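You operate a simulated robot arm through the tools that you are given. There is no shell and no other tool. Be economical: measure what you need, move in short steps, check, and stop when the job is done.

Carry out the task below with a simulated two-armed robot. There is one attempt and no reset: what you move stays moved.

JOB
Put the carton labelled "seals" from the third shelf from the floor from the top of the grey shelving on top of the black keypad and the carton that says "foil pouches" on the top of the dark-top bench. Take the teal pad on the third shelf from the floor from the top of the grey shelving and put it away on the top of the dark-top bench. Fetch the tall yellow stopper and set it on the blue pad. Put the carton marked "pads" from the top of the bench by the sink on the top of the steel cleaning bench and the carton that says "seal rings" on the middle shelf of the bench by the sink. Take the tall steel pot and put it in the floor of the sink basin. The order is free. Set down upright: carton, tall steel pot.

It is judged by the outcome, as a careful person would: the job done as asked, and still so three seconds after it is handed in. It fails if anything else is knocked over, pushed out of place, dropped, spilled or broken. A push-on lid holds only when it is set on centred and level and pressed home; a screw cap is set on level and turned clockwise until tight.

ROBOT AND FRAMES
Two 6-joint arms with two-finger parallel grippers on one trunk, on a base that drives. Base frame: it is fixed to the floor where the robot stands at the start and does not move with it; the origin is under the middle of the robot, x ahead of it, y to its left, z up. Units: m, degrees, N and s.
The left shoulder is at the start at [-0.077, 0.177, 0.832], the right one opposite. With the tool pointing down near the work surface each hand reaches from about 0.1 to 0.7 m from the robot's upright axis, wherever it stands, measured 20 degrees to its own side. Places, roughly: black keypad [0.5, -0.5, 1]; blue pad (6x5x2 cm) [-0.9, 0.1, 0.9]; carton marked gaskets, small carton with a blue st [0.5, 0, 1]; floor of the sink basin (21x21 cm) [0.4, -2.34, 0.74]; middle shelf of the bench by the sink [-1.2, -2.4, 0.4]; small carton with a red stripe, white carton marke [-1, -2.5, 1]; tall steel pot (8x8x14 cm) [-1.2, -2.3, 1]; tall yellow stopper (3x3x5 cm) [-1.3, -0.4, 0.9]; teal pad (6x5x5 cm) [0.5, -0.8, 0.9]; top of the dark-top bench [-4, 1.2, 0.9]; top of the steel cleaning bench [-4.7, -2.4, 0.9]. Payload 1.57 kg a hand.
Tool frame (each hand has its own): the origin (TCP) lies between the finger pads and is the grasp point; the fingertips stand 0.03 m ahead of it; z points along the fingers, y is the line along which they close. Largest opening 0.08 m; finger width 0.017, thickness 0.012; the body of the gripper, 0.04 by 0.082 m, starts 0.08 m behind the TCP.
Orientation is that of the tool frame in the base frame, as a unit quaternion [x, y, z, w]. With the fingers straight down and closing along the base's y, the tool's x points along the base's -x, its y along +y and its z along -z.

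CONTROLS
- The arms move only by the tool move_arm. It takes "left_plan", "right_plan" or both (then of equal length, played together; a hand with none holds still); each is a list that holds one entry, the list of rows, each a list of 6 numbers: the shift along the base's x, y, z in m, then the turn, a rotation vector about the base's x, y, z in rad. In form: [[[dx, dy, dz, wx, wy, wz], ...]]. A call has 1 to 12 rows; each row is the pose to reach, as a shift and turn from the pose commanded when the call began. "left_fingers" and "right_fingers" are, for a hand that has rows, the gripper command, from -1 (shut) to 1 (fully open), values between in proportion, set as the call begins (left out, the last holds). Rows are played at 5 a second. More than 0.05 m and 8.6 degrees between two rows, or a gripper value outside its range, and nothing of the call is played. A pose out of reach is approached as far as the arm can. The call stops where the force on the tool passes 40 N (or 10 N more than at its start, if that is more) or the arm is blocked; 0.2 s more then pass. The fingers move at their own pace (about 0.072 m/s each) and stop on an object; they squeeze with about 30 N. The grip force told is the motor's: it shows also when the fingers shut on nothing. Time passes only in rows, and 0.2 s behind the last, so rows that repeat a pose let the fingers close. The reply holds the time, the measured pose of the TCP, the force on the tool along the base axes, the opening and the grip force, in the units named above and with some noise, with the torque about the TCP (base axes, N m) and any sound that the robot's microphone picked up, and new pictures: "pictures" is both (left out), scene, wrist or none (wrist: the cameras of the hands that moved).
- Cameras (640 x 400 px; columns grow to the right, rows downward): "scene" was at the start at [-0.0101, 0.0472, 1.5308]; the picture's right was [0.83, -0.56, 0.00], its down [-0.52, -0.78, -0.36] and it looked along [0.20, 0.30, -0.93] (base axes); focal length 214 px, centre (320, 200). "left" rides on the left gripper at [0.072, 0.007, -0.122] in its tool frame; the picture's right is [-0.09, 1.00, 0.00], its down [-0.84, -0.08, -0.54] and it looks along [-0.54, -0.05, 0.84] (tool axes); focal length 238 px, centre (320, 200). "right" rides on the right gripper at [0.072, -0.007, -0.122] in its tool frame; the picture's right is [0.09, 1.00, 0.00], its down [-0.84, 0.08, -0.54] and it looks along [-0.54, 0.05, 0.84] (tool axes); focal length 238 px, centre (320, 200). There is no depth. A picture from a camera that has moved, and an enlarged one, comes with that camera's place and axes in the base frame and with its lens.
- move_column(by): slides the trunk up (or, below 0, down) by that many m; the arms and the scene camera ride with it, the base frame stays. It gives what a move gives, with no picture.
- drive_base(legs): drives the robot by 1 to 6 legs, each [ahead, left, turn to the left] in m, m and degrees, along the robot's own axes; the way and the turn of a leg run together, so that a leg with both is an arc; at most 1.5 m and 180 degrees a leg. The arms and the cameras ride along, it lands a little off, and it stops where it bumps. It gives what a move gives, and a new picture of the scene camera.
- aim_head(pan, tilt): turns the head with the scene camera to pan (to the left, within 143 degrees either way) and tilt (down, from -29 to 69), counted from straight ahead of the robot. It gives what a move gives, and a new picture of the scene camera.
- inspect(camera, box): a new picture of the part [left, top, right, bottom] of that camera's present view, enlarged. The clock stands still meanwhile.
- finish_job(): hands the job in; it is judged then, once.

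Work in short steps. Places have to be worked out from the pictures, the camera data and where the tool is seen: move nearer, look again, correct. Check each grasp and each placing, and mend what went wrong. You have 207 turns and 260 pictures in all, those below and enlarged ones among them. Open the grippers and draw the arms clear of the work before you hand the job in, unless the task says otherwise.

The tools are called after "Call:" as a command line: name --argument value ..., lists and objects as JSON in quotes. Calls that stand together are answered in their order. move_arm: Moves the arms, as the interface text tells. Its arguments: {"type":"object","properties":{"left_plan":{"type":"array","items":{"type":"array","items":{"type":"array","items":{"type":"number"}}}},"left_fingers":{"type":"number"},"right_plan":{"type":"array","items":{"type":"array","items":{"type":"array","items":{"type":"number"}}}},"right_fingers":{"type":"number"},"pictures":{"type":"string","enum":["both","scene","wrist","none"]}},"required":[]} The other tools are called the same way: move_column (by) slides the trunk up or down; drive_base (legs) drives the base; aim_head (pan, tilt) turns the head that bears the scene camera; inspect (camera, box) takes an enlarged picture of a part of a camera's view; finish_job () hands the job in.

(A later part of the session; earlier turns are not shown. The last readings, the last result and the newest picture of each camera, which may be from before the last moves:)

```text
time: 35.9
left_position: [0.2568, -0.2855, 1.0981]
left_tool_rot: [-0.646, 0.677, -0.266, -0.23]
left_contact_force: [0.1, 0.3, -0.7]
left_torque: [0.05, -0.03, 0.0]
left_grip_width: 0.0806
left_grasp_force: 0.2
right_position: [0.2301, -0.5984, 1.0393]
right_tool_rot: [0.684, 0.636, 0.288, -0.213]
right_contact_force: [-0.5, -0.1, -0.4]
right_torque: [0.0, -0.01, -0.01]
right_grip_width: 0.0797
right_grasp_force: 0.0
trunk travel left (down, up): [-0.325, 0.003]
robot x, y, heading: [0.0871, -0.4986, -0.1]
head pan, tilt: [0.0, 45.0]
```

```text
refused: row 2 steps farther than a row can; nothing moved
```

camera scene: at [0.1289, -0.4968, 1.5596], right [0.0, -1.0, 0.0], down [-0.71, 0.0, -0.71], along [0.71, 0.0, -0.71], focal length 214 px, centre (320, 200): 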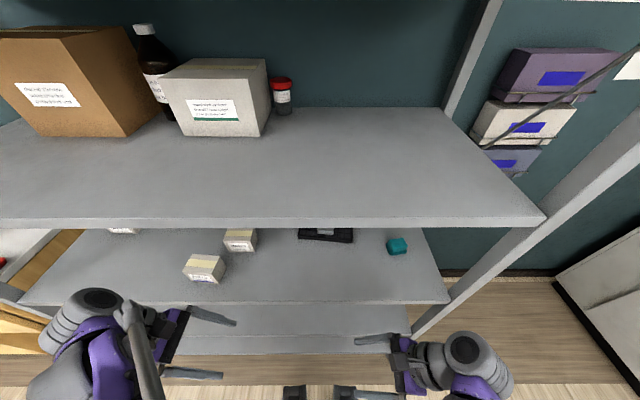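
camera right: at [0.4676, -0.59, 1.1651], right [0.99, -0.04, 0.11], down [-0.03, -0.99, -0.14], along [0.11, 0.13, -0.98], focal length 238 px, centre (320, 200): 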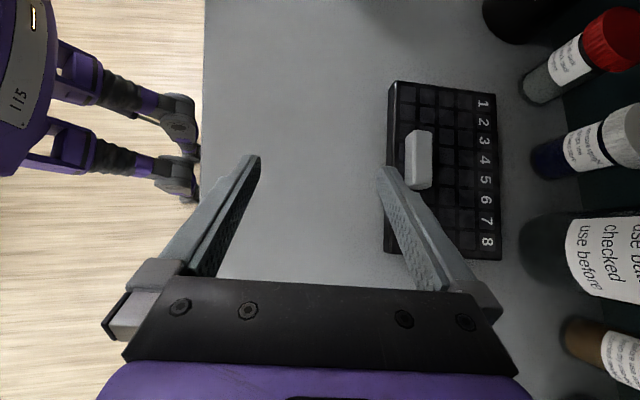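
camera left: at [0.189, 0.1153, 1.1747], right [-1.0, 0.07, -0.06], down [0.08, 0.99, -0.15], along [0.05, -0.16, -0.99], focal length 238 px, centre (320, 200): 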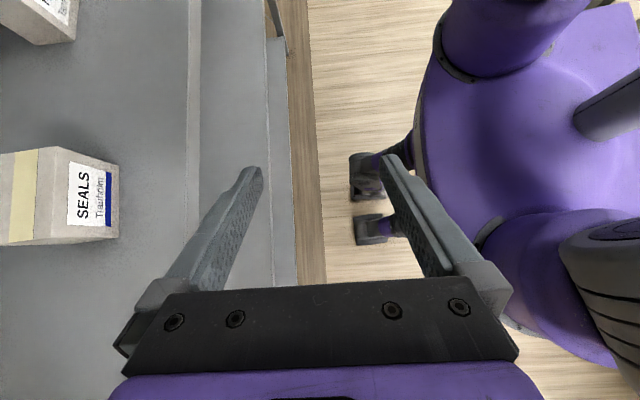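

The column rose but the arms still look to be settling. I resend the approach with smaller steps.

Call:
move_arm --left_plan '[[[0.035, -0.02, -0.015, 0, 0, 0], [0.07, -0.045, -0.03, 0, 0, 0], [0.105, -0.07, -0.045, 0, 0, 0], [0.14, -0.095, -0.06, 0, 0, 0], [0.175, -0.12, -0.075, 0, 0, 0], [0.21, -0.145, -0.085, 0, 0, 0]]]' --pictures "both"

```text
time: 37.3
left_position: [0.4578, -0.4282, 1.0129]
left_tool_rot: [-0.646, 0.677, -0.268, -0.228]
left_contact_force: [-0.1, -0.3, 1.6]
left_torque: [0.0, -0.01, 0.0]
left_grip_width: 0.0802
left_grasp_force: 0.0
right_position: [0.2221, -0.5953, 1.0385]
right_tool_rot: [0.683, 0.636, 0.291, -0.212]
right_contact_force: [0.0, -0.6, -0.4]
right_torque: [0.02, -0.02, 0.04]
right_grip_width: 0.0799
right_grasp_force: 0.0
trunk travel left (down, up): [-0.325, 0.003]
robot x, y, heading: [0.0841, -0.4945, -0.2]
head pan, tilt: [0.0, 45.0]
camera scene: at [0.1135, -0.4926, 1.6126], right [0.0, -1.0, 0.0], down [-0.7, 0.0, -0.71], along [0.71, 0.0, -0.7], focal length 214 px, centre (320, 200)
camera left: at [0.4413, -0.4004, 1.1511], right [-0.99, 0.09, -0.13], down [0.11, 0.99, -0.14], along [0.12, -0.15, -0.98], focal length 238 px, centre (320, 200)
```

scene: 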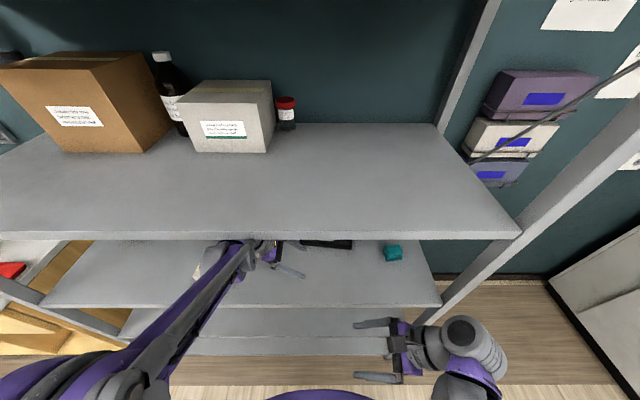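
left: 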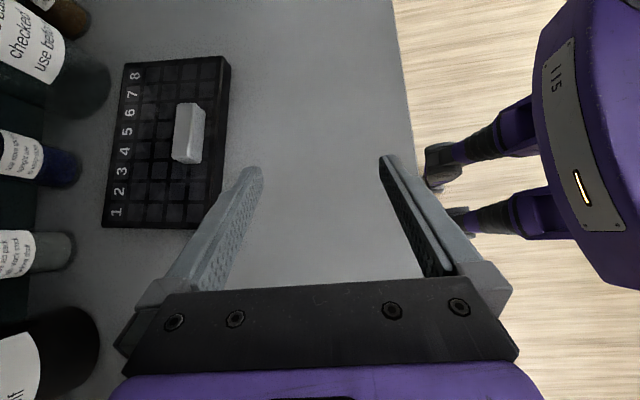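

The keypad sits about 10 cm back, with the block at about (0.592, −0.515). I move the left hand over the block and lower onto it.

Call:
move_arm --left_plan '[[[0.04, -0.02, 0, 0, 0, 0], [0.08, -0.04, 0, 0, 0, 0], [0.115, -0.06, 0, 0, 0, 0], [0.134, -0.067, -0.01, 0, 0, 0], [0.134, -0.067, -0.035, 0, 0, 0], [0.134, -0.067, -0.052, 0, 0, 0]]]' --pictures "wrist"

```text
time: 38.9
left_position: [0.5072, -0.5009, 0.9626]
left_tool_rot: [-0.641, 0.682, -0.275, -0.219]
left_contact_force: [-0.5, 0.8, -0.1]
left_torque: [-0.01, -0.02, -0.02]
left_grip_width: 0.08
left_grasp_force: 0.1
right_position: [0.1679, -0.5991, 1.0421]
right_tool_rot: [0.676, 0.641, 0.3, -0.205]
right_contact_force: [-0.8, -0.4, -0.2]
right_torque: [0.02, -0.06, -0.05]
right_grip_width: 0.0799
right_grasp_force: 0.1
trunk travel left (down, up): [-0.325, 0.003]
robot x, y, heading: [0.0611, -0.4997, 0.4]
head pan, tilt: [0.0, 45.0]
stopped in row 6 (left hand): the arm was blocked; the commanded pose is now the measured one
camera left: at [0.4863, -0.473, 1.0997], right [-0.98, 0.09, -0.16], down [0.11, 0.98, -0.13], along [0.14, -0.15, -0.98], focal length 238 px, centre (320, 200)
```

left: 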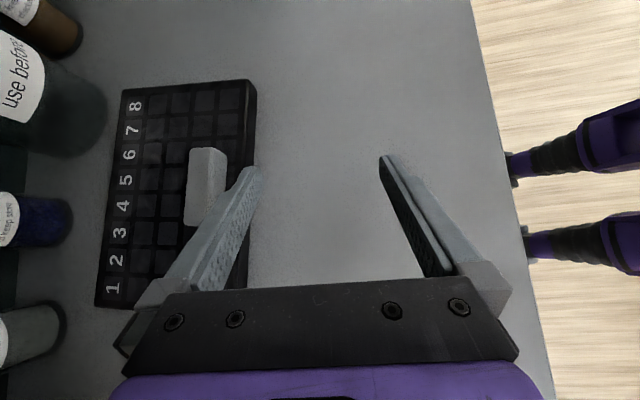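

The arm reports blocked with no tool force, so a link touches something. I look at the scene before moving anything.

Call:
aim_head --pan 20 --tilt 50

```text
time: 39.8
left_position: [0.5068, -0.4999, 0.9614]
left_tool_rot: [-0.641, 0.682, -0.276, -0.219]
left_contact_force: [-0.2, 1.2, 0.4]
left_torque: [0.0, 0.01, -0.01]
left_grip_width: 0.08
left_grasp_force: 0.0
right_position: [0.1686, -0.6001, 1.0429]
right_tool_rot: [0.678, 0.639, 0.3, -0.203]
right_contact_force: [-0.1, 0.8, -0.5]
right_torque: [-0.02, 0.0, 0.01]
right_grip_width: 0.0802
right_grasp_force: 0.0
trunk travel left (down, up): [-0.325, 0.003]
robot x, y, heading: [0.061, -0.497, 0.3]
head pan, tilt: [20.0, 50.0]
camera scene: at [0.0356, -0.4732, 1.6055], right [0.34, -0.94, 0.01], down [-0.7, -0.26, -0.67], along [0.63, 0.22, -0.74], focal length 214 px, centre (320, 200)
```

scene: 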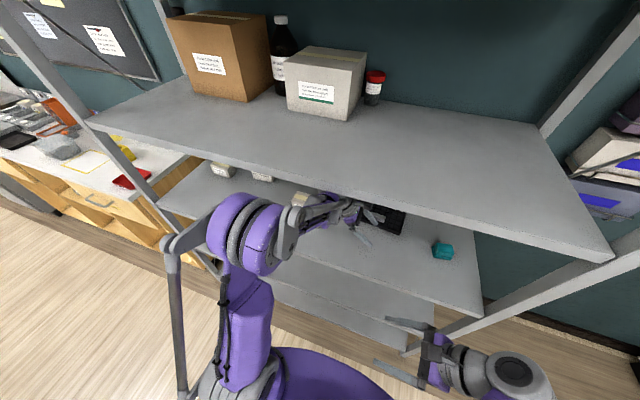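

The left elbow is pressing against the upper shelf's front edge: it rides too high. I withdraw the left hand, then lower the trunk so the elbow passes in the gap.

Call:
move_arm --left_plan '[[[-0.01, 0.01, 0.02, 0, 0, 0], [-0.05, 0.03, 0.03, 0, 0, 0], [-0.09, 0.05, 0.03, 0, 0, 0], [-0.13, 0.07, 0.03, 0, 0, 0], [-0.17, 0.09, 0.03, 0, 0, 0], [-0.21, 0.11, 0.03, 0, 0, 0], [-0.25, 0.12, 0.03, 0, 0, 0]]]' --pictures "scene"

```text
time: 41.4
left_position: [0.302, -0.3805, 0.9793]
left_tool_rot: [-0.645, 0.678, -0.266, -0.229]
left_contact_force: [-0.4, 0.0, 0.1]
left_torque: [0.03, 0.04, -0.02]
left_grip_width: 0.0799
left_grasp_force: 0.1
right_position: [0.2061, -0.6006, 1.0399]
right_tool_rot: [0.683, 0.636, 0.289, -0.214]
right_contact_force: [-0.5, 1.2, -0.3]
right_torque: [0.03, -0.01, 0.0]
right_grip_width: 0.0799
right_grasp_force: 0.1
trunk travel left (down, up): [-0.325, 0.003]
robot x, y, heading: [0.0617, -0.5017, 0.1]
head pan, tilt: [20.0, 50.0]
camera scene: at [0.0919, -0.4735, 1.6058], right [0.34, -0.94, 0.0], down [-0.72, -0.26, -0.64], along [0.61, 0.22, -0.77], focal length 214 px, centre (320, 200)
```

scene: 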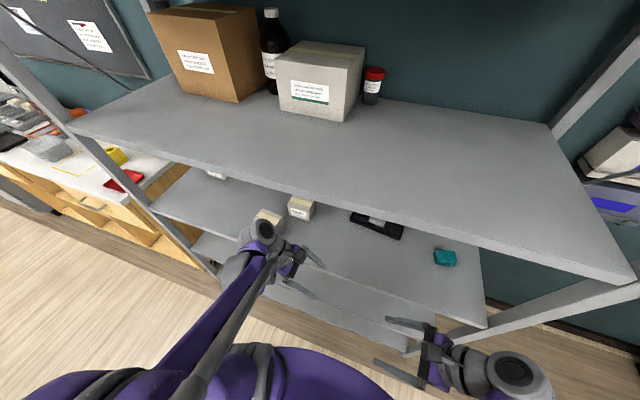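

Both cartons are undisturbed. I raise and draw back both hands, then lower the trunk by 0.20 m.

Call:
move_arm --left_plan '[[[-0.03, 0, 0.03, 0, 0, 0], [-0.06, 0, 0.06, 0, 0, 0], [-0.08, 0, 0.09, 0, 0, 0], [-0.08, 0, 0.12, 0, 0, 0]]]' --right_plan '[[[0, 0, 0.03, 0, 0, 0], [0, 0, 0.06, 0, 0, 0], [0, 0, 0.08, 0, 0, 0], [0, 0, 0.08, 0, 0, 0]]]' --pictures "none"

Call:
move_column --by -0.2

Call:
aim_head --pan 10 --tilt 45

```text
time: 42.4
left_position: [0.2276, -0.3777, 1.1056]
left_tool_rot: [-0.642, 0.682, -0.265, -0.231]
left_contact_force: [-0.2, 0.4, 0.1]
left_torque: [-0.02, 0.0, -0.02]
left_grip_width: 0.0801
left_grasp_force: 0.0
right_position: [0.2105, -0.5975, 1.1184]
right_tool_rot: [0.675, 0.644, 0.285, -0.22]
right_contact_force: [0.5, -0.5, -0.5]
right_torque: [-0.02, -0.04, -0.02]
right_grip_width: 0.0801
right_grasp_force: 0.0
right hand out of reach, approached as far as the arm can: row 1, 2, 3, 4
trunk travel left (down, up): [-0.325, 0.003]
robot x, y, heading: [0.0675, -0.5009, -0.1]
head pan, tilt: [20.0, 50.0]
```

```text
time: 44.5
left_position: [0.2231, -0.38, 0.8991]
left_tool_rot: [-0.646, 0.678, -0.265, -0.229]
left_contact_force: [-0.4, 0.2, 0.2]
left_torque: [0.04, -0.01, 0.0]
left_grip_width: 0.0802
left_grasp_force: 0.1
right_position: [0.214, -0.6024, 0.9193]
right_tool_rot: [0.683, 0.636, 0.288, -0.214]
right_contact_force: [-0.2, -0.4, 0.3]
right_torque: [0.01, 0.03, -0.02]
right_grip_width: 0.0801
right_grasp_force: 0.0
trunk travel left (down, up): [-0.125, 0.203]
robot x, y, heading: [0.0688, -0.5011, -0.2]
head pan, tilt: [20.0, 50.0]
```

```text
time: 45.3
left_position: [0.2243, -0.3808, 0.8995]
left_tool_rot: [-0.645, 0.678, -0.265, -0.231]
left_contact_force: [-0.1, 0.2, 0.1]
left_torque: [-0.02, -0.01, 0.02]
left_grip_width: 0.08
left_grasp_force: 0.0
right_position: [0.2141, -0.6012, 0.9197]
right_tool_rot: [0.683, 0.636, 0.289, -0.213]
right_contact_force: [-0.1, 1.0, 0.6]
right_torque: [-0.04, -0.02, -0.01]
right_grip_width: 0.0803
right_grasp_force: 0.1
trunk travel left (down, up): [-0.125, 0.203]
robot x, y, heading: [0.0669, -0.5003, 0.1]
head pan, tilt: [10.0, 45.0]
camera scene: at [0.1179, -0.4843, 1.4086], right [0.17, -0.98, 0.0], down [-0.7, -0.12, -0.71], along [0.7, 0.12, -0.71], focal length 214 px, centre (320, 200)
```

scene: 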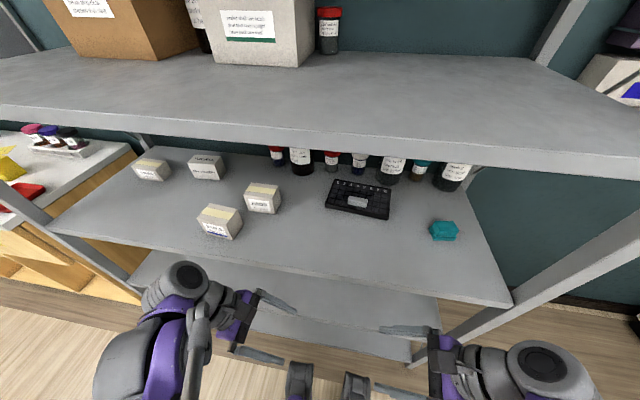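

From lower down the view is much better: nothing else disturbed, with the keypad set back in front of the bottles. I correct the hand's small pitch error and bring the left hand up and in towards the keypad.

Call:
move_arm --left_plan '[[[0, 0, 0.04, 0, 0.04, 0], [0, -0.02, 0.08, 0, 0.08, 0], [0.04, -0.04, 0.09, 0, 0.08, 0], [0.08, -0.06, 0.09, 0, 0.08, 0], [0.12, -0.075, 0.09, 0, 0.08, 0], [0.165, -0.09, 0.09, 0, 0.08, 0], [0.21, -0.1, 0.09, 0, 0.08, 0], [0.25, -0.11, 0.09, 0, 0.08, 0]]]' --pictures "both"

```text
time: 47.1
left_position: [0.4741, -0.4898, 0.9911]
left_tool_rot: [-0.656, 0.669, -0.238, -0.257]
left_contact_force: [-0.7, 0.7, -0.7]
left_torque: [0.02, -0.01, 0.02]
left_grip_width: 0.08
left_grasp_force: 0.0
right_position: [0.2134, -0.6021, 0.919]
right_tool_rot: [0.684, 0.635, 0.288, -0.214]
right_contact_force: [-0.1, -0.3, -0.9]
right_torque: [0.02, 0.01, 0.03]
right_grip_width: 0.0799
right_grasp_force: 0.0
trunk travel left (down, up): [-0.125, 0.203]
robot x, y, heading: [0.0668, -0.4983, -0.1]
head pan, tilt: [10.0, 45.0]
camera scene: at [0.1191, -0.4844, 1.4086], right [0.17, -0.98, 0.0], down [-0.7, -0.12, -0.71], along [0.7, 0.12, -0.71], focal length 214 px, centre (320, 200)
camera left: at [0.4705, -0.4624, 1.1293], right [-0.99, 0.09, -0.04], down [0.1, 0.98, -0.14], along [0.03, -0.15, -0.99], focal length 238 px, centre (320, 200)
```

scene: 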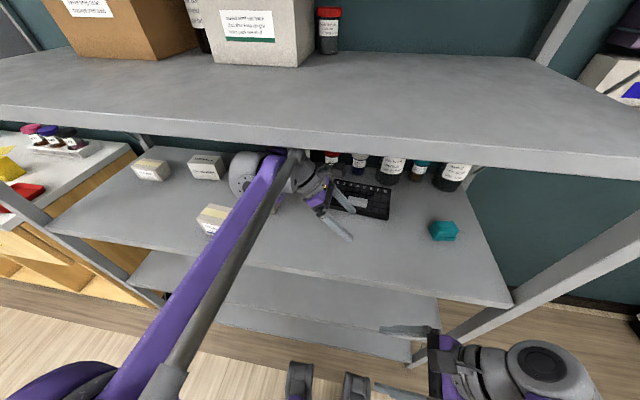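
left: 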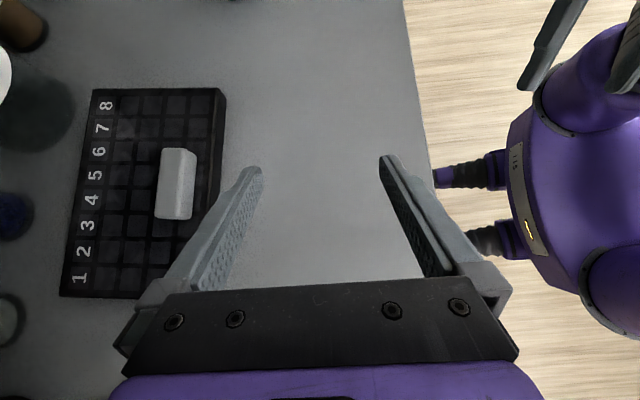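

The block is at about (0.594, −0.517). I move in over it and lower the open fingers around it.

Call:
move_arm --left_plan '[[[0.04, -0.003, 0, 0, 0, 0], [0.08, -0.005, 0, 0, 0, 0], [0.12, -0.007, 0, 0, 0, 0], [0.12, -0.007, -0.02, 0, 0, 0], [0.12, -0.007, -0.033, 0, 0, 0]]]' --pictures "both"

```text
time: 48.3
left_position: [0.5935, -0.4974, 0.9575]
left_tool_rot: [-0.656, 0.669, -0.239, -0.257]
left_contact_force: [-0.7, -0.2, -0.8]
left_torque: [-0.03, 0.0, 0.0]
left_grip_width: 0.0799
left_grasp_force: 0.1
right_position: [0.2131, -0.6023, 0.9193]
right_tool_rot: [0.683, 0.636, 0.288, -0.214]
right_contact_force: [0.0, 0.2, -0.3]
right_torque: [0.01, 0.0, -0.01]
right_grip_width: 0.08
right_grasp_force: 0.1
trunk travel left (down, up): [-0.125, 0.203]
robot x, y, heading: [0.0643, -0.5011, -0.1]
head pan, tilt: [10.0, 45.0]
camera scene: at [0.1184, -0.4843, 1.4086], right [0.17, -0.98, 0.0], down [-0.7, -0.12, -0.71], along [0.7, 0.12, -0.71], focal length 214 px, centre (320, 200)
camera left: at [0.5898, -0.4697, 1.0955], right [-0.99, 0.1, -0.04], down [0.1, 0.98, -0.14], along [0.03, -0.15, -0.99], focal length 238 px, centre (320, 200)
```

scene: 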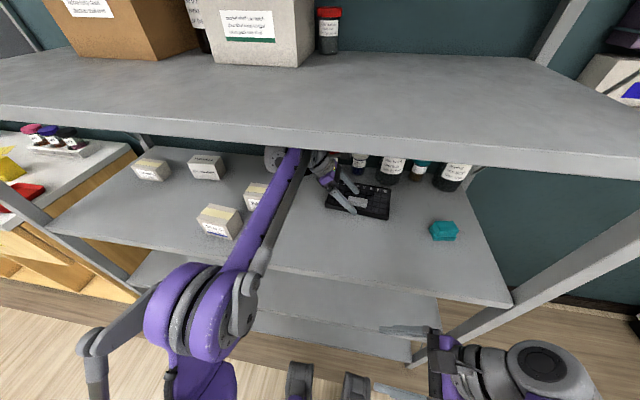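
left: 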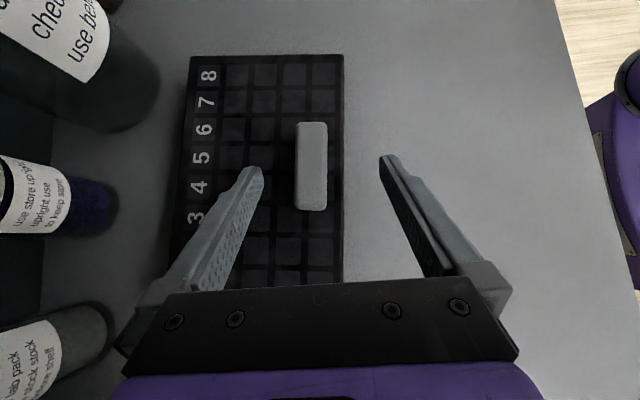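

The block lies centred between the fingers. I close on it.

Call:
move_arm --left_plan '[[[0, 0, 0, 0, 0, 0], [0, 0, 0, 0, 0, 0], [0, 0, 0, 0, 0, 0], [0, 0, 0, 0, 0, 0]]]' --left_fingers -1 --pictures "wrist"

```text
time: 49.3
left_position: [0.5932, -0.4969, 0.9564]
left_tool_rot: [-0.655, 0.669, -0.239, -0.257]
left_contact_force: [-0.8, -0.3, 0.9]
left_torque: [0.04, -0.22, -0.19]
left_grip_width: 0.0219
left_grasp_force: 30.4
right_position: [0.2126, -0.6027, 0.9191]
right_tool_rot: [0.683, 0.636, 0.288, -0.214]
right_contact_force: [0.8, -0.8, 0.0]
right_torque: [0.01, -0.01, -0.04]
right_grip_width: 0.0802
right_grasp_force: 0.0
trunk travel left (down, up): [-0.125, 0.203]
robot x, y, heading: [0.0652, -0.4983, -0.1]
head pan, tilt: [10.0, 45.0]
camera left: at [0.5893, -0.47, 1.0959], right [-0.99, 0.1, -0.04], down [0.1, 0.98, -0.14], along [0.03, -0.15, -0.99], focal length 238 px, centre (320, 200)
```

left: 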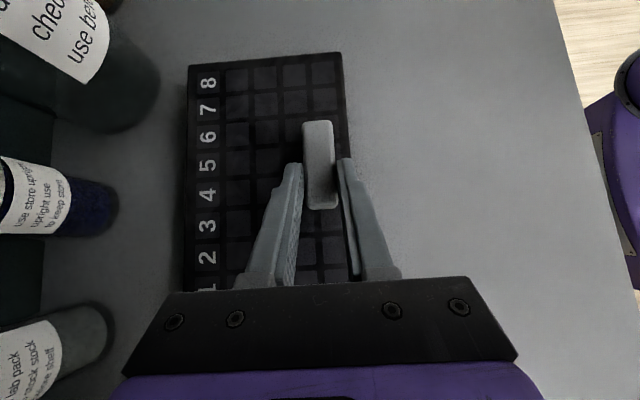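

The block moves with the keypad, so it is part of it. I drag the keypad 10 cm back towards its original place.

Call:
move_arm --left_plan '[[[-0.02, 0, 0, 0, 0, 0], [-0.04, 0, 0, 0, 0, 0], [-0.06, 0, 0, 0, 0, 0], [-0.08, 0, 0, 0, 0, 0], [-0.1, 0, 0, 0, 0, 0]]]' --pictures "wrist"

Call:
move_arm --left_plan '[[[0, 0, 0, 0, 0, 0], [0, 0, 0, 0, 0, 0], [0, 0, 0.035, 0, 0, 0], [0, 0.02, 0.05, 0, 0, 0], [-0.03, 0.05, 0.05, 0, 0, 0], [-0.07, 0.07, 0.05, 0, 0, 0], [-0.11, 0.09, 0.04, 0, 0, 0], [-0.15, 0.11, 0.04, 0, 0, 0]]]' --left_fingers 1 --pictures "both"

Call:
inspect --camera "scene" --box '[290, 150, 480, 260]'

```text
time: 50.5
left_position: [0.4924, -0.4976, 0.9583]
left_tool_rot: [-0.656, 0.668, -0.239, -0.257]
left_contact_force: [-1.5, -0.8, 0.7]
left_torque: [0.31, -0.17, 0.12]
left_grip_width: 0.0218
left_grasp_force: 30.2
right_position: [0.2121, -0.6027, 0.9184]
right_tool_rot: [0.683, 0.636, 0.289, -0.215]
right_contact_force: [-1.1, 0.0, -0.5]
right_torque: [-0.01, -0.04, 0.02]
right_grip_width: 0.08
right_grasp_force: 0.1
trunk travel left (down, up): [-0.125, 0.203]
robot x, y, heading: [0.0651, -0.4951, -0.1]
head pan, tilt: [10.0, 45.0]
camera left: at [0.4883, -0.4697, 1.0964], right [-0.99, 0.1, -0.04], down [0.1, 0.98, -0.14], along [0.03, -0.15, -0.99], focal length 238 px, centre (320, 200)
```

left: 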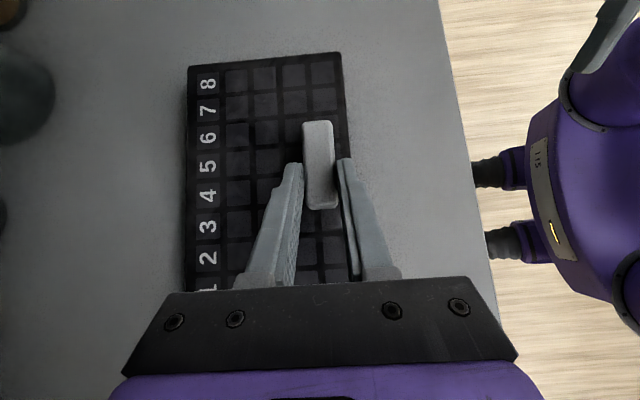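

```text
time: 52.3
left_position: [0.343, -0.3863, 0.9977]
left_tool_rot: [-0.655, 0.669, -0.24, -0.257]
left_contact_force: [0.1, 0.0, 0.6]
left_torque: [0.03, -0.03, 0.01]
left_grip_width: 0.0798
left_grasp_force: 0.0
right_position: [0.2121, -0.6028, 0.9202]
right_tool_rot: [0.683, 0.636, 0.288, -0.214]
right_contact_force: [-0.7, -0.3, -0.3]
right_torque: [-0.01, -0.01, 0.0]
right_grip_width: 0.0801
right_grasp_force: 0.0
trunk travel left (down, up): [-0.125, 0.203]
robot x, y, heading: [0.0665, -0.4994, 0.1]
head pan, tilt: [10.0, 45.0]
camera scene: at [0.117, -0.4846, 1.4087], right [0.17, -0.98, 0.0], down [-0.7, -0.12, -0.71], along [0.7, 0.12, -0.71], focal length 214 px, centre (320, 200)
camera left: at [0.3378, -0.3589, 1.137], right [-0.99, 0.1, -0.04], down [0.1, 0.98, -0.14], along [0.03, -0.15, -0.99], focal length 238 px, centre (320, 200)
```

scene: 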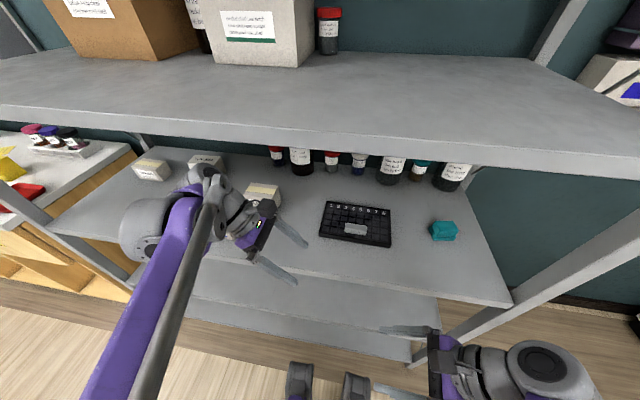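
left: 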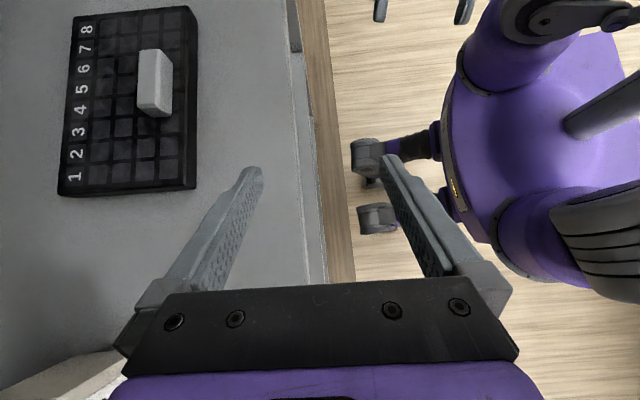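

```text
3.37 times, centred on (385, 205) of scene
camera zoom: at [0.117, -0.4846, 1.4087], right [0.17, -0.98, 0.0], down [-0.7, -0.12, -0.71], along [0.7, 0.12, -0.71], focal length 722 px, centre (101, 183)
```

zoom: 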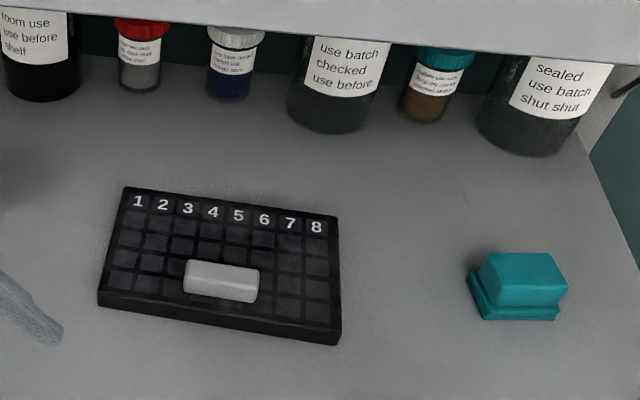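

The keypad is back within about a centimetre of its original place. Next I regrip SEALS with the left hand: draw back, drive left 0.25 m, and look.

Call:
move_arm --left_plan '[[[-0.04, 0.02, 0, 0, 0, 0], [-0.08, 0.04, -0.01, 0, 0, 0], [-0.11, 0.07, -0.03, 0, 0, 0], [-0.11, 0.1, -0.05, 0, 0, 0]]]' --pictures "none"

Call:
drive_base --legs '[[0, 0.25, 0]]'

```text
time: 53.3
left_position: [0.2338, -0.2867, 0.9474]
left_tool_rot: [-0.656, 0.668, -0.239, -0.258]
left_contact_force: [0.9, 0.7, 0.8]
left_torque: [0.0, 0.0, -0.01]
left_grip_width: 0.0799
left_grasp_force: 0.1
right_position: [0.2137, -0.601, 0.9183]
right_tool_rot: [0.683, 0.636, 0.288, -0.214]
right_contact_force: [-0.5, 0.0, 0.6]
right_torque: [-0.02, 0.01, -0.03]
right_grip_width: 0.08
right_grasp_force: 0.3
trunk travel left (down, up): [-0.125, 0.203]
robot x, y, heading: [0.0612, -0.4965, -0.1]
head pan, tilt: [10.0, 45.0]
```

```text
time: 56.0
left_position: [0.2331, -0.0373, 0.9485]
left_tool_rot: [-0.656, 0.668, -0.239, -0.257]
left_contact_force: [0.1, -0.6, 0.4]
left_torque: [-0.01, 0.01, -0.02]
left_grip_width: 0.0799
left_grasp_force: 0.2
right_position: [0.2131, -0.3539, 0.9195]
right_tool_rot: [0.683, 0.636, 0.288, -0.214]
right_contact_force: [0.1, -0.7, -0.3]
right_torque: [0.0, -0.02, -0.02]
right_grip_width: 0.0797
right_grasp_force: 0.0
trunk travel left (down, up): [-0.125, 0.203]
robot x, y, heading: [0.0633, -0.2528, 0.1]
head pan, tilt: [10.0, 45.0]
camera scene: at [0.1181, -0.2357, 1.4086], right [0.17, -0.98, 0.0], down [-0.7, -0.12, -0.71], along [0.7, 0.12, -0.71], focal length 214 px, centre (320, 200)
```

scene: 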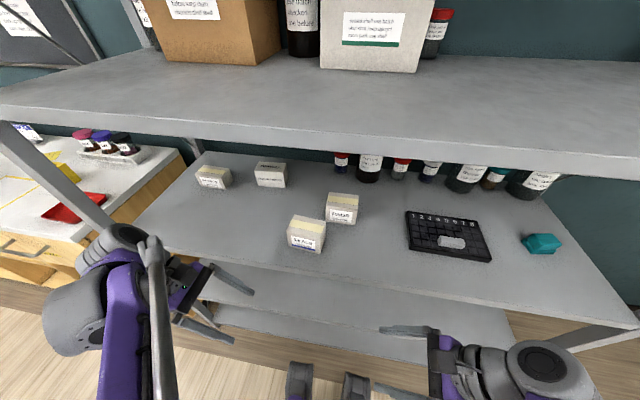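

The left hand is at y≈−0.04, clear to the left of SEALS. I move it in to x≈0.45 and look.

Call:
move_arm --left_plan '[[[0.045, 0, 0, 0, 0, 0], [0.09, 0, 0, 0, 0, 0], [0.135, 0, 0, 0, 0, 0], [0.18, 0, -0.002, 0, 0, 0], [0.216, 0, -0.004, 0, 0, 0]]]' --pictures "both"

```text
time: 57.2
left_position: [0.45, -0.0394, 0.9429]
left_tool_rot: [-0.656, 0.668, -0.239, -0.257]
left_contact_force: [-0.4, 0.3, -0.2]
left_torque: [0.0, 0.01, -0.02]
left_grip_width: 0.0799
left_grasp_force: 0.1
right_position: [0.2131, -0.3533, 0.9191]
right_tool_rot: [0.683, 0.636, 0.288, -0.215]
right_contact_force: [0.0, 0.2, 0.1]
right_torque: [-0.03, 0.02, -0.02]
right_grip_width: 0.08
right_grasp_force: 0.0
trunk travel left (down, up): [-0.125, 0.203]
robot x, y, heading: [0.0648, -0.2532, -0.1]
head pan, tilt: [10.0, 45.0]
camera scene: at [0.1189, -0.2358, 1.4086], right [0.17, -0.98, 0.0], down [-0.7, -0.12, -0.71], along [0.7, 0.12, -0.71], focal length 214 px, centre (320, 200)
camera left: at [0.4457, -0.0107, 1.0821], right [-0.99, 0.09, -0.04], down [0.1, 0.98, -0.14], along [0.03, -0.15, -0.99], focal length 238 px, centre (320, 200)
```

scene: 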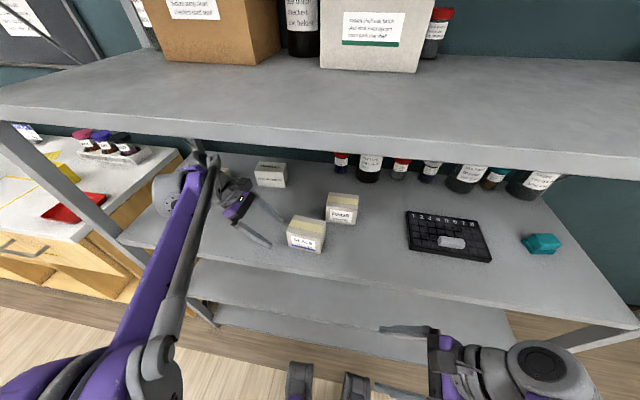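
left: 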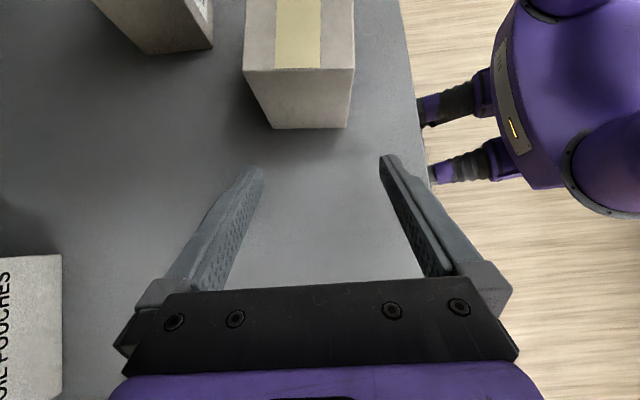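

SEALS' near side face is centred at x≈0.453, y≈−0.097. I slide in 10 cm and grip.

Call:
move_arm --left_plan '[[[0.001, -0.035, -0.002, 0, 0, 0], [0.001, -0.07, -0.002, 0, 0, 0], [0, -0.1, -0.002, 0, 0, 0]]]' --pictures "none"

Call:
move_arm --left_plan '[[[0, 0, 0, 0, 0, 0], [0, 0, 0, 0, 0, 0], [0, 0, 0, 0, 0, 0]]]' --left_fingers -1 --pictures "wrist"

```text
time: 58.0
left_position: [0.4495, -0.1378, 0.941]
left_tool_rot: [-0.656, 0.668, -0.239, -0.257]
left_contact_force: [0.8, 0.3, 0.3]
left_torque: [0.0, 0.0, -0.01]
left_grip_width: 0.0799
left_grasp_force: 0.1
right_position: [0.2133, -0.3544, 0.9194]
right_tool_rot: [0.684, 0.636, 0.288, -0.213]
right_contact_force: [0.9, -0.2, -0.1]
right_torque: [0.06, -0.02, 0.02]
right_grip_width: 0.08
right_grasp_force: 0.1
trunk travel left (down, up): [-0.125, 0.203]
robot x, y, heading: [0.0662, -0.2501, 0.2]
head pan, tilt: [10.0, 45.0]
```

```text
time: 58.9
left_position: [0.4494, -0.1378, 0.9422]
left_tool_rot: [-0.656, 0.668, -0.24, -0.257]
left_contact_force: [0.2, 0.2, -0.4]
left_torque: [-0.03, 0.06, 0.0]
left_grip_width: 0.0597
left_grasp_force: 29.7
right_position: [0.2135, -0.3536, 0.9196]
right_tool_rot: [0.684, 0.635, 0.288, -0.213]
right_contact_force: [0.1, 0.4, 0.2]
right_torque: [0.0, 0.01, 0.02]
right_grip_width: 0.0801
right_grasp_force: 0.0
trunk travel left (down, up): [-0.125, 0.203]
robot x, y, heading: [0.0638, -0.2529, 0.2]
head pan, tilt: [10.0, 45.0]
camera left: at [0.4449, -0.1103, 1.08], right [-0.99, 0.1, -0.04], down [0.1, 0.98, -0.14], along [0.03, -0.15, -0.99], focal length 238 px, centre (320, 200)
```

left: 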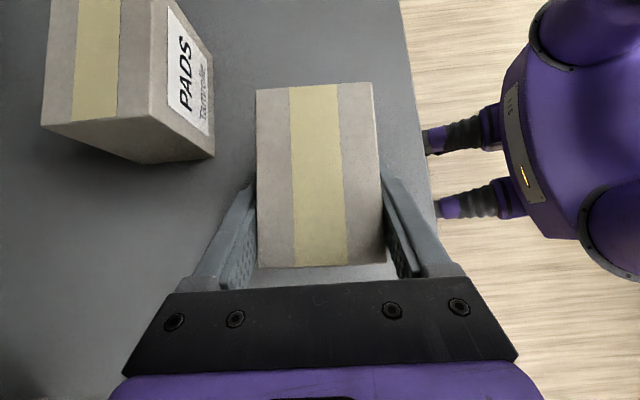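

Gripped. I lift SEALS 7 cm, bring it to the shelf front, and drive right 0.2 m with it held clear.

Call:
move_arm --left_plan '[[[0, 0, 0.035, 0, 0, 0], [0, 0, 0.068, 0, 0, 0], [-0.03, 0, 0.068, 0, 0, 0], [-0.06, 0, 0.068, 0, 0, 0]]]' --pictures "none"

Call:
drive_base --legs '[[0, -0.2, 0]]'

```text
time: 59.9
left_position: [0.3898, -0.1383, 1.0111]
left_tool_rot: [-0.655, 0.669, -0.24, -0.256]
left_contact_force: [-0.2, 0.6, -0.8]
left_torque: [0.0, -0.01, -0.01]
left_grip_width: 0.0598
left_grasp_force: 30.2
right_position: [0.2124, -0.3538, 0.9196]
right_tool_rot: [0.683, 0.636, 0.288, -0.214]
right_contact_force: [0.3, 0.1, 0.2]
right_torque: [-0.03, 0.0, -0.02]
right_grip_width: 0.0798
right_grasp_force: 0.0
trunk travel left (down, up): [-0.125, 0.203]
robot x, y, heading: [0.0652, -0.2542, -0.2]
head pan, tilt: [10.0, 45.0]
```

```text
time: 62.2
left_position: [0.39, -0.3369, 1.0114]
left_tool_rot: [-0.656, 0.668, -0.24, -0.257]
left_contact_force: [0.0, 0.2, -1.1]
left_torque: [0.01, 0.01, 0.01]
left_grip_width: 0.0598
left_grasp_force: 30.1
right_position: [0.2132, -0.5524, 0.9198]
right_tool_rot: [0.684, 0.635, 0.289, -0.214]
right_contact_force: [0.2, -1.4, -0.2]
right_torque: [0.03, -0.04, -0.01]
right_grip_width: 0.0799
right_grasp_force: 0.1
trunk travel left (down, up): [-0.125, 0.203]
robot x, y, heading: [0.068, -0.4502, 0.1]
head pan, tilt: [10.0, 45.0]
camera scene: at [0.118, -0.4357, 1.4086], right [0.17, -0.98, 0.0], down [-0.7, -0.12, -0.71], along [0.7, 0.12, -0.71], focal length 214 px, centre (320, 200)
```

scene: 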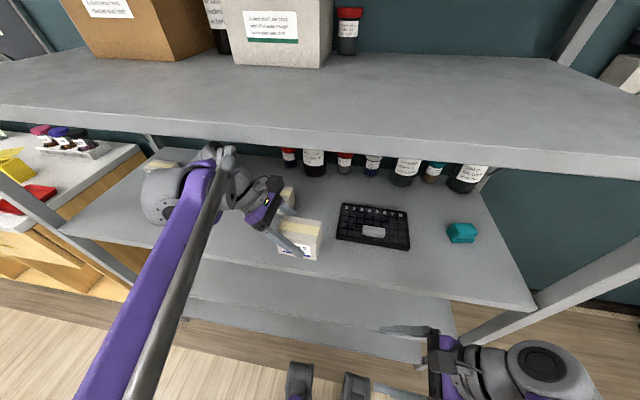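

Clear. I go in to x≈0.555 left of the keypad, then over it to y≈−0.50, and look before lowering.

Call:
move_arm --left_plan '[[[0.04, -0.008, 0, 0, 0, 0.02], [0.085, -0.012, 0, 0, 0, 0.04], [0.13, -0.012, 0, 0, 0, 0.05], [0.167, -0.012, 0, 0, 0, 0.06], [0.167, -0.055, 0, 0, 0, 0.06], [0.167, -0.1, 0, 0, 0, 0.06], [0.167, -0.14, 0, 0, 0, 0.06], [0.167, -0.163, 0, 0, 0, 0.06]]]' --pictures "both"

Call:
inspect --camera "scene" --box '[280, 180, 480, 280]'

```text
time: 64.2
left_position: [0.5245, -0.4234, 1.0256]
left_tool_rot: [0.705, -0.612, 0.273, 0.232]
left_contact_force: [-0.1, -0.7, -0.8]
left_torque: [0.01, -0.01, 0.01]
left_grip_width: 0.0599
left_grasp_force: 30.1
right_position: [0.1906, -0.5242, 0.9239]
right_tool_rot: [0.659, 0.664, 0.285, -0.209]
right_contact_force: [0.2, 0.5, 0.3]
right_torque: [-0.03, 0.02, 0.03]
right_grip_width: 0.0801
right_grasp_force: 0.1
trunk travel left (down, up): [-0.125, 0.203]
robot x, y, heading: [0.0578, -0.4469, 4.0]
head pan, tilt: [10.0, 45.0]
stopped in row 8 (left hand): the arm was blocked; the commanded pose is now the measured one
camera scene: at [0.0754, -0.4048, 1.4088], right [0.24, -0.97, 0.02], down [-0.67, -0.18, -0.72], along [0.7, 0.16, -0.69], focal length 214 px, centre (320, 200)
camera left: at [0.5108, -0.3954, 1.1643], right [-0.99, -0.08, -0.07], down [-0.07, 0.99, -0.15], along [0.08, -0.15, -0.99], focal length 238 px, centre (320, 200)
```

scene: 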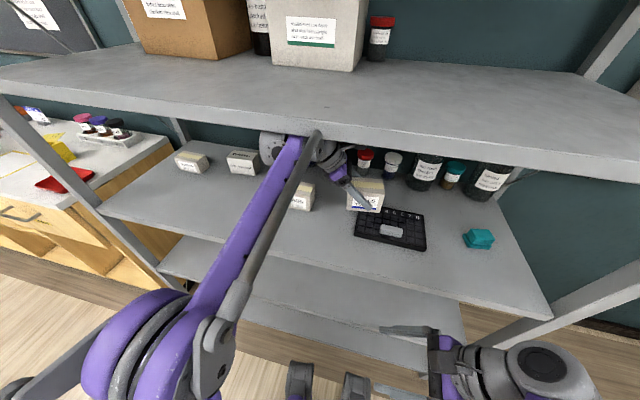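
left: 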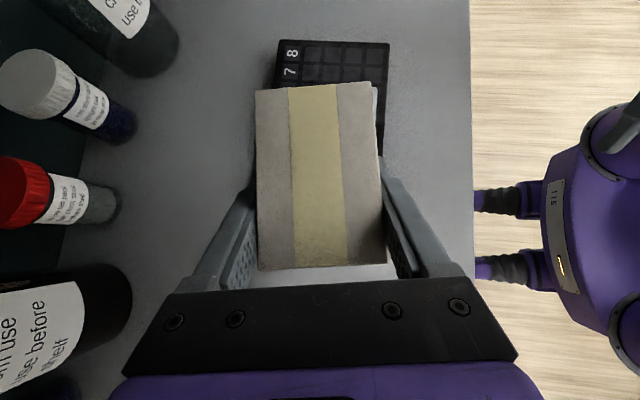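

```text
3.20 times, centred on (380, 230) of scene
camera zoom: at [0.0754, -0.4048, 1.4088], right [0.24, -0.97, 0.02], down [-0.67, -0.18, -0.72], along [0.7, 0.16, -0.69], focal length 686 px, centre (128, 104)
```

zoom: 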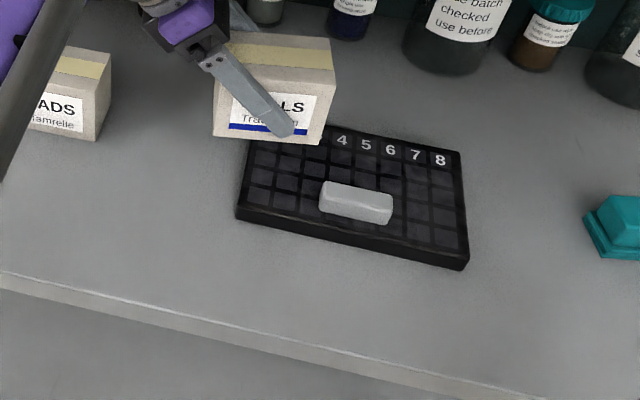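

The wrist brushed the upper shelf again at this height. I lower the hand 4 cm (the carton stays above keypad level, and the block is to the side) and look.

Call:
move_arm --left_plan '[[[0, 0, -0.015, 0, 0, 0], [0, 0, -0.03, 0, 0, 0]]]' --pictures "both"

```text
time: 64.8
left_position: [0.5732, -0.4637, 0.9759]
left_tool_rot: [0.703, -0.621, 0.25, 0.24]
left_contact_force: [1.4, 0.1, -1.2]
left_torque: [-0.02, 0.12, -0.09]
left_grip_width: 0.0598
left_grasp_force: 29.8
right_position: [0.2334, -0.5485, 0.9167]
right_tool_rot: [0.666, 0.653, 0.28, -0.227]
right_contact_force: [1.8, -1.2, -1.5]
right_torque: [0.06, 0.15, 0.09]
right_grip_width: 0.08
right_grasp_force: 0.2
trunk travel left (down, up): [-0.125, 0.203]
robot x, y, heading: [0.0746, -0.4482, 3.2]
head pan, tilt: [10.0, 45.0]
camera scene: at [0.1363, -0.4378, 1.4074], right [0.23, -0.97, -0.01], down [-0.7, -0.16, -0.7], along [0.68, 0.16, -0.72], focal length 214 px, centre (320, 200)
camera left: at [0.5662, -0.4391, 1.114], right [-1.0, -0.04, -0.03], down [-0.04, 0.99, -0.13], along [0.04, -0.13, -0.99], focal length 238 px, centre (320, 200)
```

scene: 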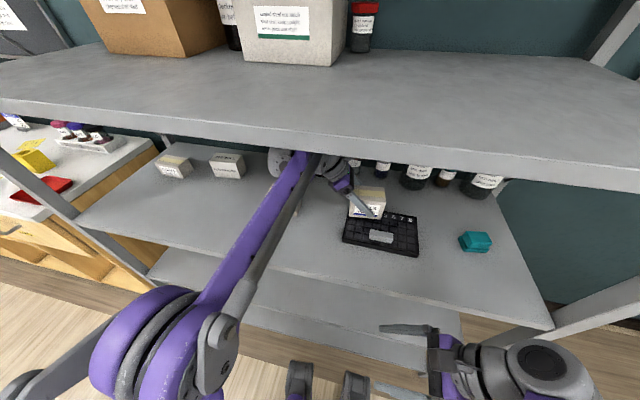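
left: 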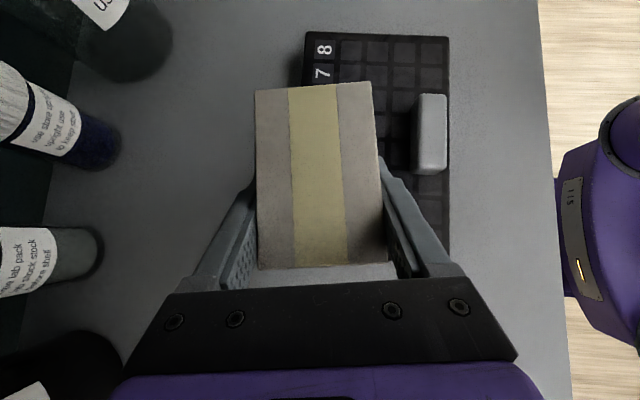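

The robot settled back and the carton now hovers over the keypad's left-rear part, with about 2 cm to the block. I nudge 1 cm forward and lower until it touches.

Call:
move_arm --left_plan '[[[-0.01, 0, 0, 0, 0, 0], [-0.01, 0, -0.008, 0, 0, 0], [-0.01, 0, -0.014, 0, 0, 0], [-0.01, 0, -0.018, 0, 0, 0], [-0.01, 0, -0.021, 0, 0, 0]]]' --pictures "wrist"

```text
time: 66.0
left_position: [0.544, -0.455, 0.9634]
left_tool_rot: [0.704, -0.619, 0.257, 0.236]
left_contact_force: [2.1, 2.1, 12.7]
left_torque: [-0.59, -0.63, 0.15]
left_grip_width: 0.0596
left_grasp_force: 30.5
right_position: [0.2166, -0.5436, 0.9199]
right_tool_rot: [0.664, 0.656, 0.282, -0.223]
right_contact_force: [-0.7, -0.3, -0.8]
right_torque: [0.02, 0.0, 0.05]
right_grip_width: 0.0802
right_grasp_force: 0.2
trunk travel left (down, up): [-0.125, 0.203]
robot x, y, heading: [0.0646, -0.4471, 3.3]
head pan, tilt: [10.0, 45.0]
camera left: at [0.5368, -0.4292, 1.1019], right [-1.0, -0.05, -0.04], down [-0.04, 0.99, -0.14], along [0.05, -0.14, -0.99], focal length 238 px, centre (320, 200)
```

left: 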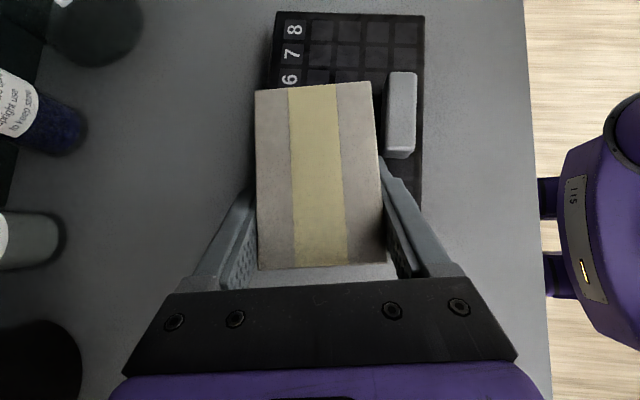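

It touches down on the keypad at about z=0.921 but overhangs the left edge slightly and is snug to the block. I lift a hair, shift 1.3 cm back and 1.3 cm right, and set down again.

Call:
move_arm --left_plan '[[[0, 0, 0.012, 0, 0, 0], [0.013, 0, 0.014, 0, 0, 0], [0.016, -0.013, 0.014, 0, 0, 0], [0.016, -0.013, 0.006, 0, 0, 0], [0.016, -0.013, 0.0, 0, 0, 0]]]' --pictures "both"

```text
time: 67.2
left_position: [0.5613, -0.4686, 0.9636]
left_tool_rot: [0.703, -0.619, 0.257, 0.237]
left_contact_force: [3.5, 1.3, 13.7]
left_torque: [-0.6, -0.65, 0.17]
left_grip_width: 0.0596
left_grasp_force: 30.0
right_position: [0.2176, -0.5432, 0.9191]
right_tool_rot: [0.664, 0.656, 0.282, -0.223]
right_contact_force: [0.9, 0.2, 0.0]
right_torque: [0.03, 0.01, -0.01]
right_grip_width: 0.0801
right_grasp_force: 0.0
trunk travel left (down, up): [-0.125, 0.203]
robot x, y, heading: [0.063, -0.4525, 3.0]
head pan, tilt: [10.0, 45.0]
camera scene: at [0.1152, -0.4309, 1.4088], right [0.23, -0.97, 0.0], down [-0.69, -0.16, -0.71], along [0.69, 0.16, -0.71], focal length 214 px, centre (320, 200)
camera left: at [0.5528, -0.4424, 1.1019], right [-1.0, -0.05, -0.04], down [-0.05, 0.99, -0.14], along [0.05, -0.14, -0.99], focal length 238 px, centre (320, 200)
```

scene: 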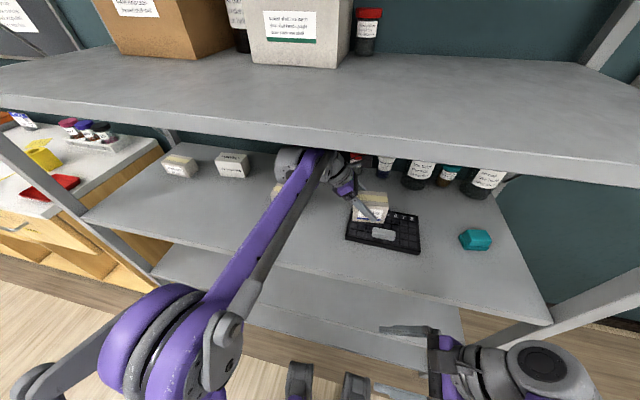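
left: 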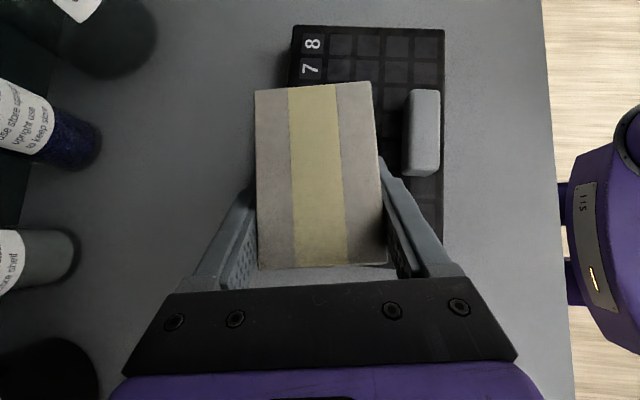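

SEALS sits level over the keypad's left-rear part, clear of the block. I open partially and withdraw to the left.

Call:
move_arm --left_plan '[[[0, 0, 0.001, 0, 0, 0], [0, 0, 0.002, 0, 0, 0], [-0.001, 0.03, 0.007, 0, 0, 0], [-0.003, 0.07, 0.012, 0, 0, 0], [-0.005, 0.11, 0.016, 0, 0, 0], [-0.05, 0.12, 0.016, 0, 0, 0], [-0.1, 0.12, 0.016, 0, 0, 0]]]' --left_fingers 0.72 --pictures "both"

Call:
inspect --camera "scene" --box '[320, 170, 510, 280]'

```text
time: 68.8
left_position: [0.4594, -0.349, 0.977]
left_tool_rot: [0.704, -0.619, 0.256, 0.237]
left_contact_force: [-0.3, -0.5, 0.0]
left_torque: [-0.03, -0.02, 0.01]
left_grip_width: 0.0689
left_grasp_force: 0.1
right_position: [0.2166, -0.5427, 0.9199]
right_tool_rot: [0.664, 0.655, 0.282, -0.222]
right_contact_force: [0.8, 0.5, 0.8]
right_torque: [-0.03, -0.03, 0.0]
right_grip_width: 0.08
right_grasp_force: 0.0
trunk travel left (down, up): [-0.125, 0.203]
robot x, y, heading: [0.0638, -0.4521, 3.1]
head pan, tilt: [10.0, 45.0]
camera scene: at [0.1148, -0.4313, 1.4087], right [0.23, -0.97, 0.0], down [-0.69, -0.16, -0.71], along [0.69, 0.16, -0.71], focal length 214 px, centre (320, 200)
camera left: at [0.4517, -0.3239, 1.1152], right [-1.0, -0.05, -0.04], down [-0.04, 0.99, -0.14], along [0.05, -0.13, -0.99], focal length 238 px, centre (320, 200)
```

scene: 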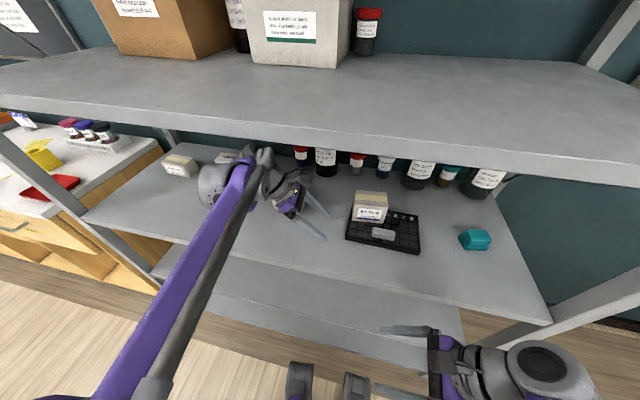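
left: 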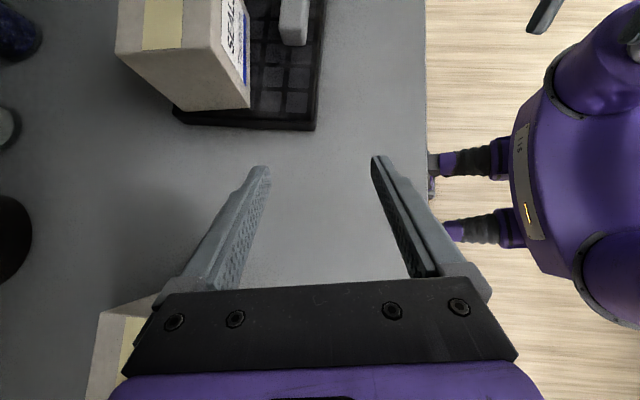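

```text
3.37 times, centred on (415, 225) of scene
camera zoom: at [0.1148, -0.4313, 1.4087], right [0.23, -0.97, 0.0], down [-0.69, -0.16, -0.71], along [0.69, 0.16, -0.71], focal length 722 px, centre (0, 116)
```

zoom: 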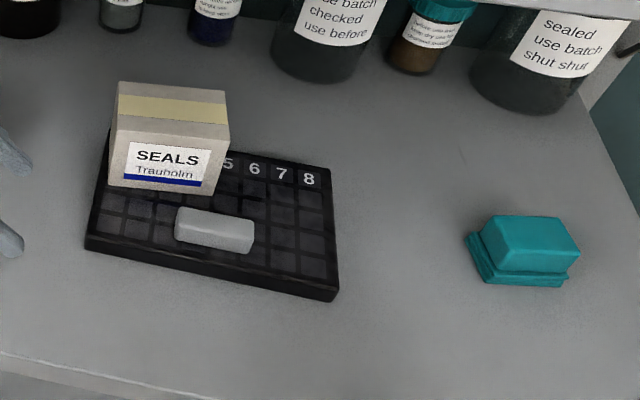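

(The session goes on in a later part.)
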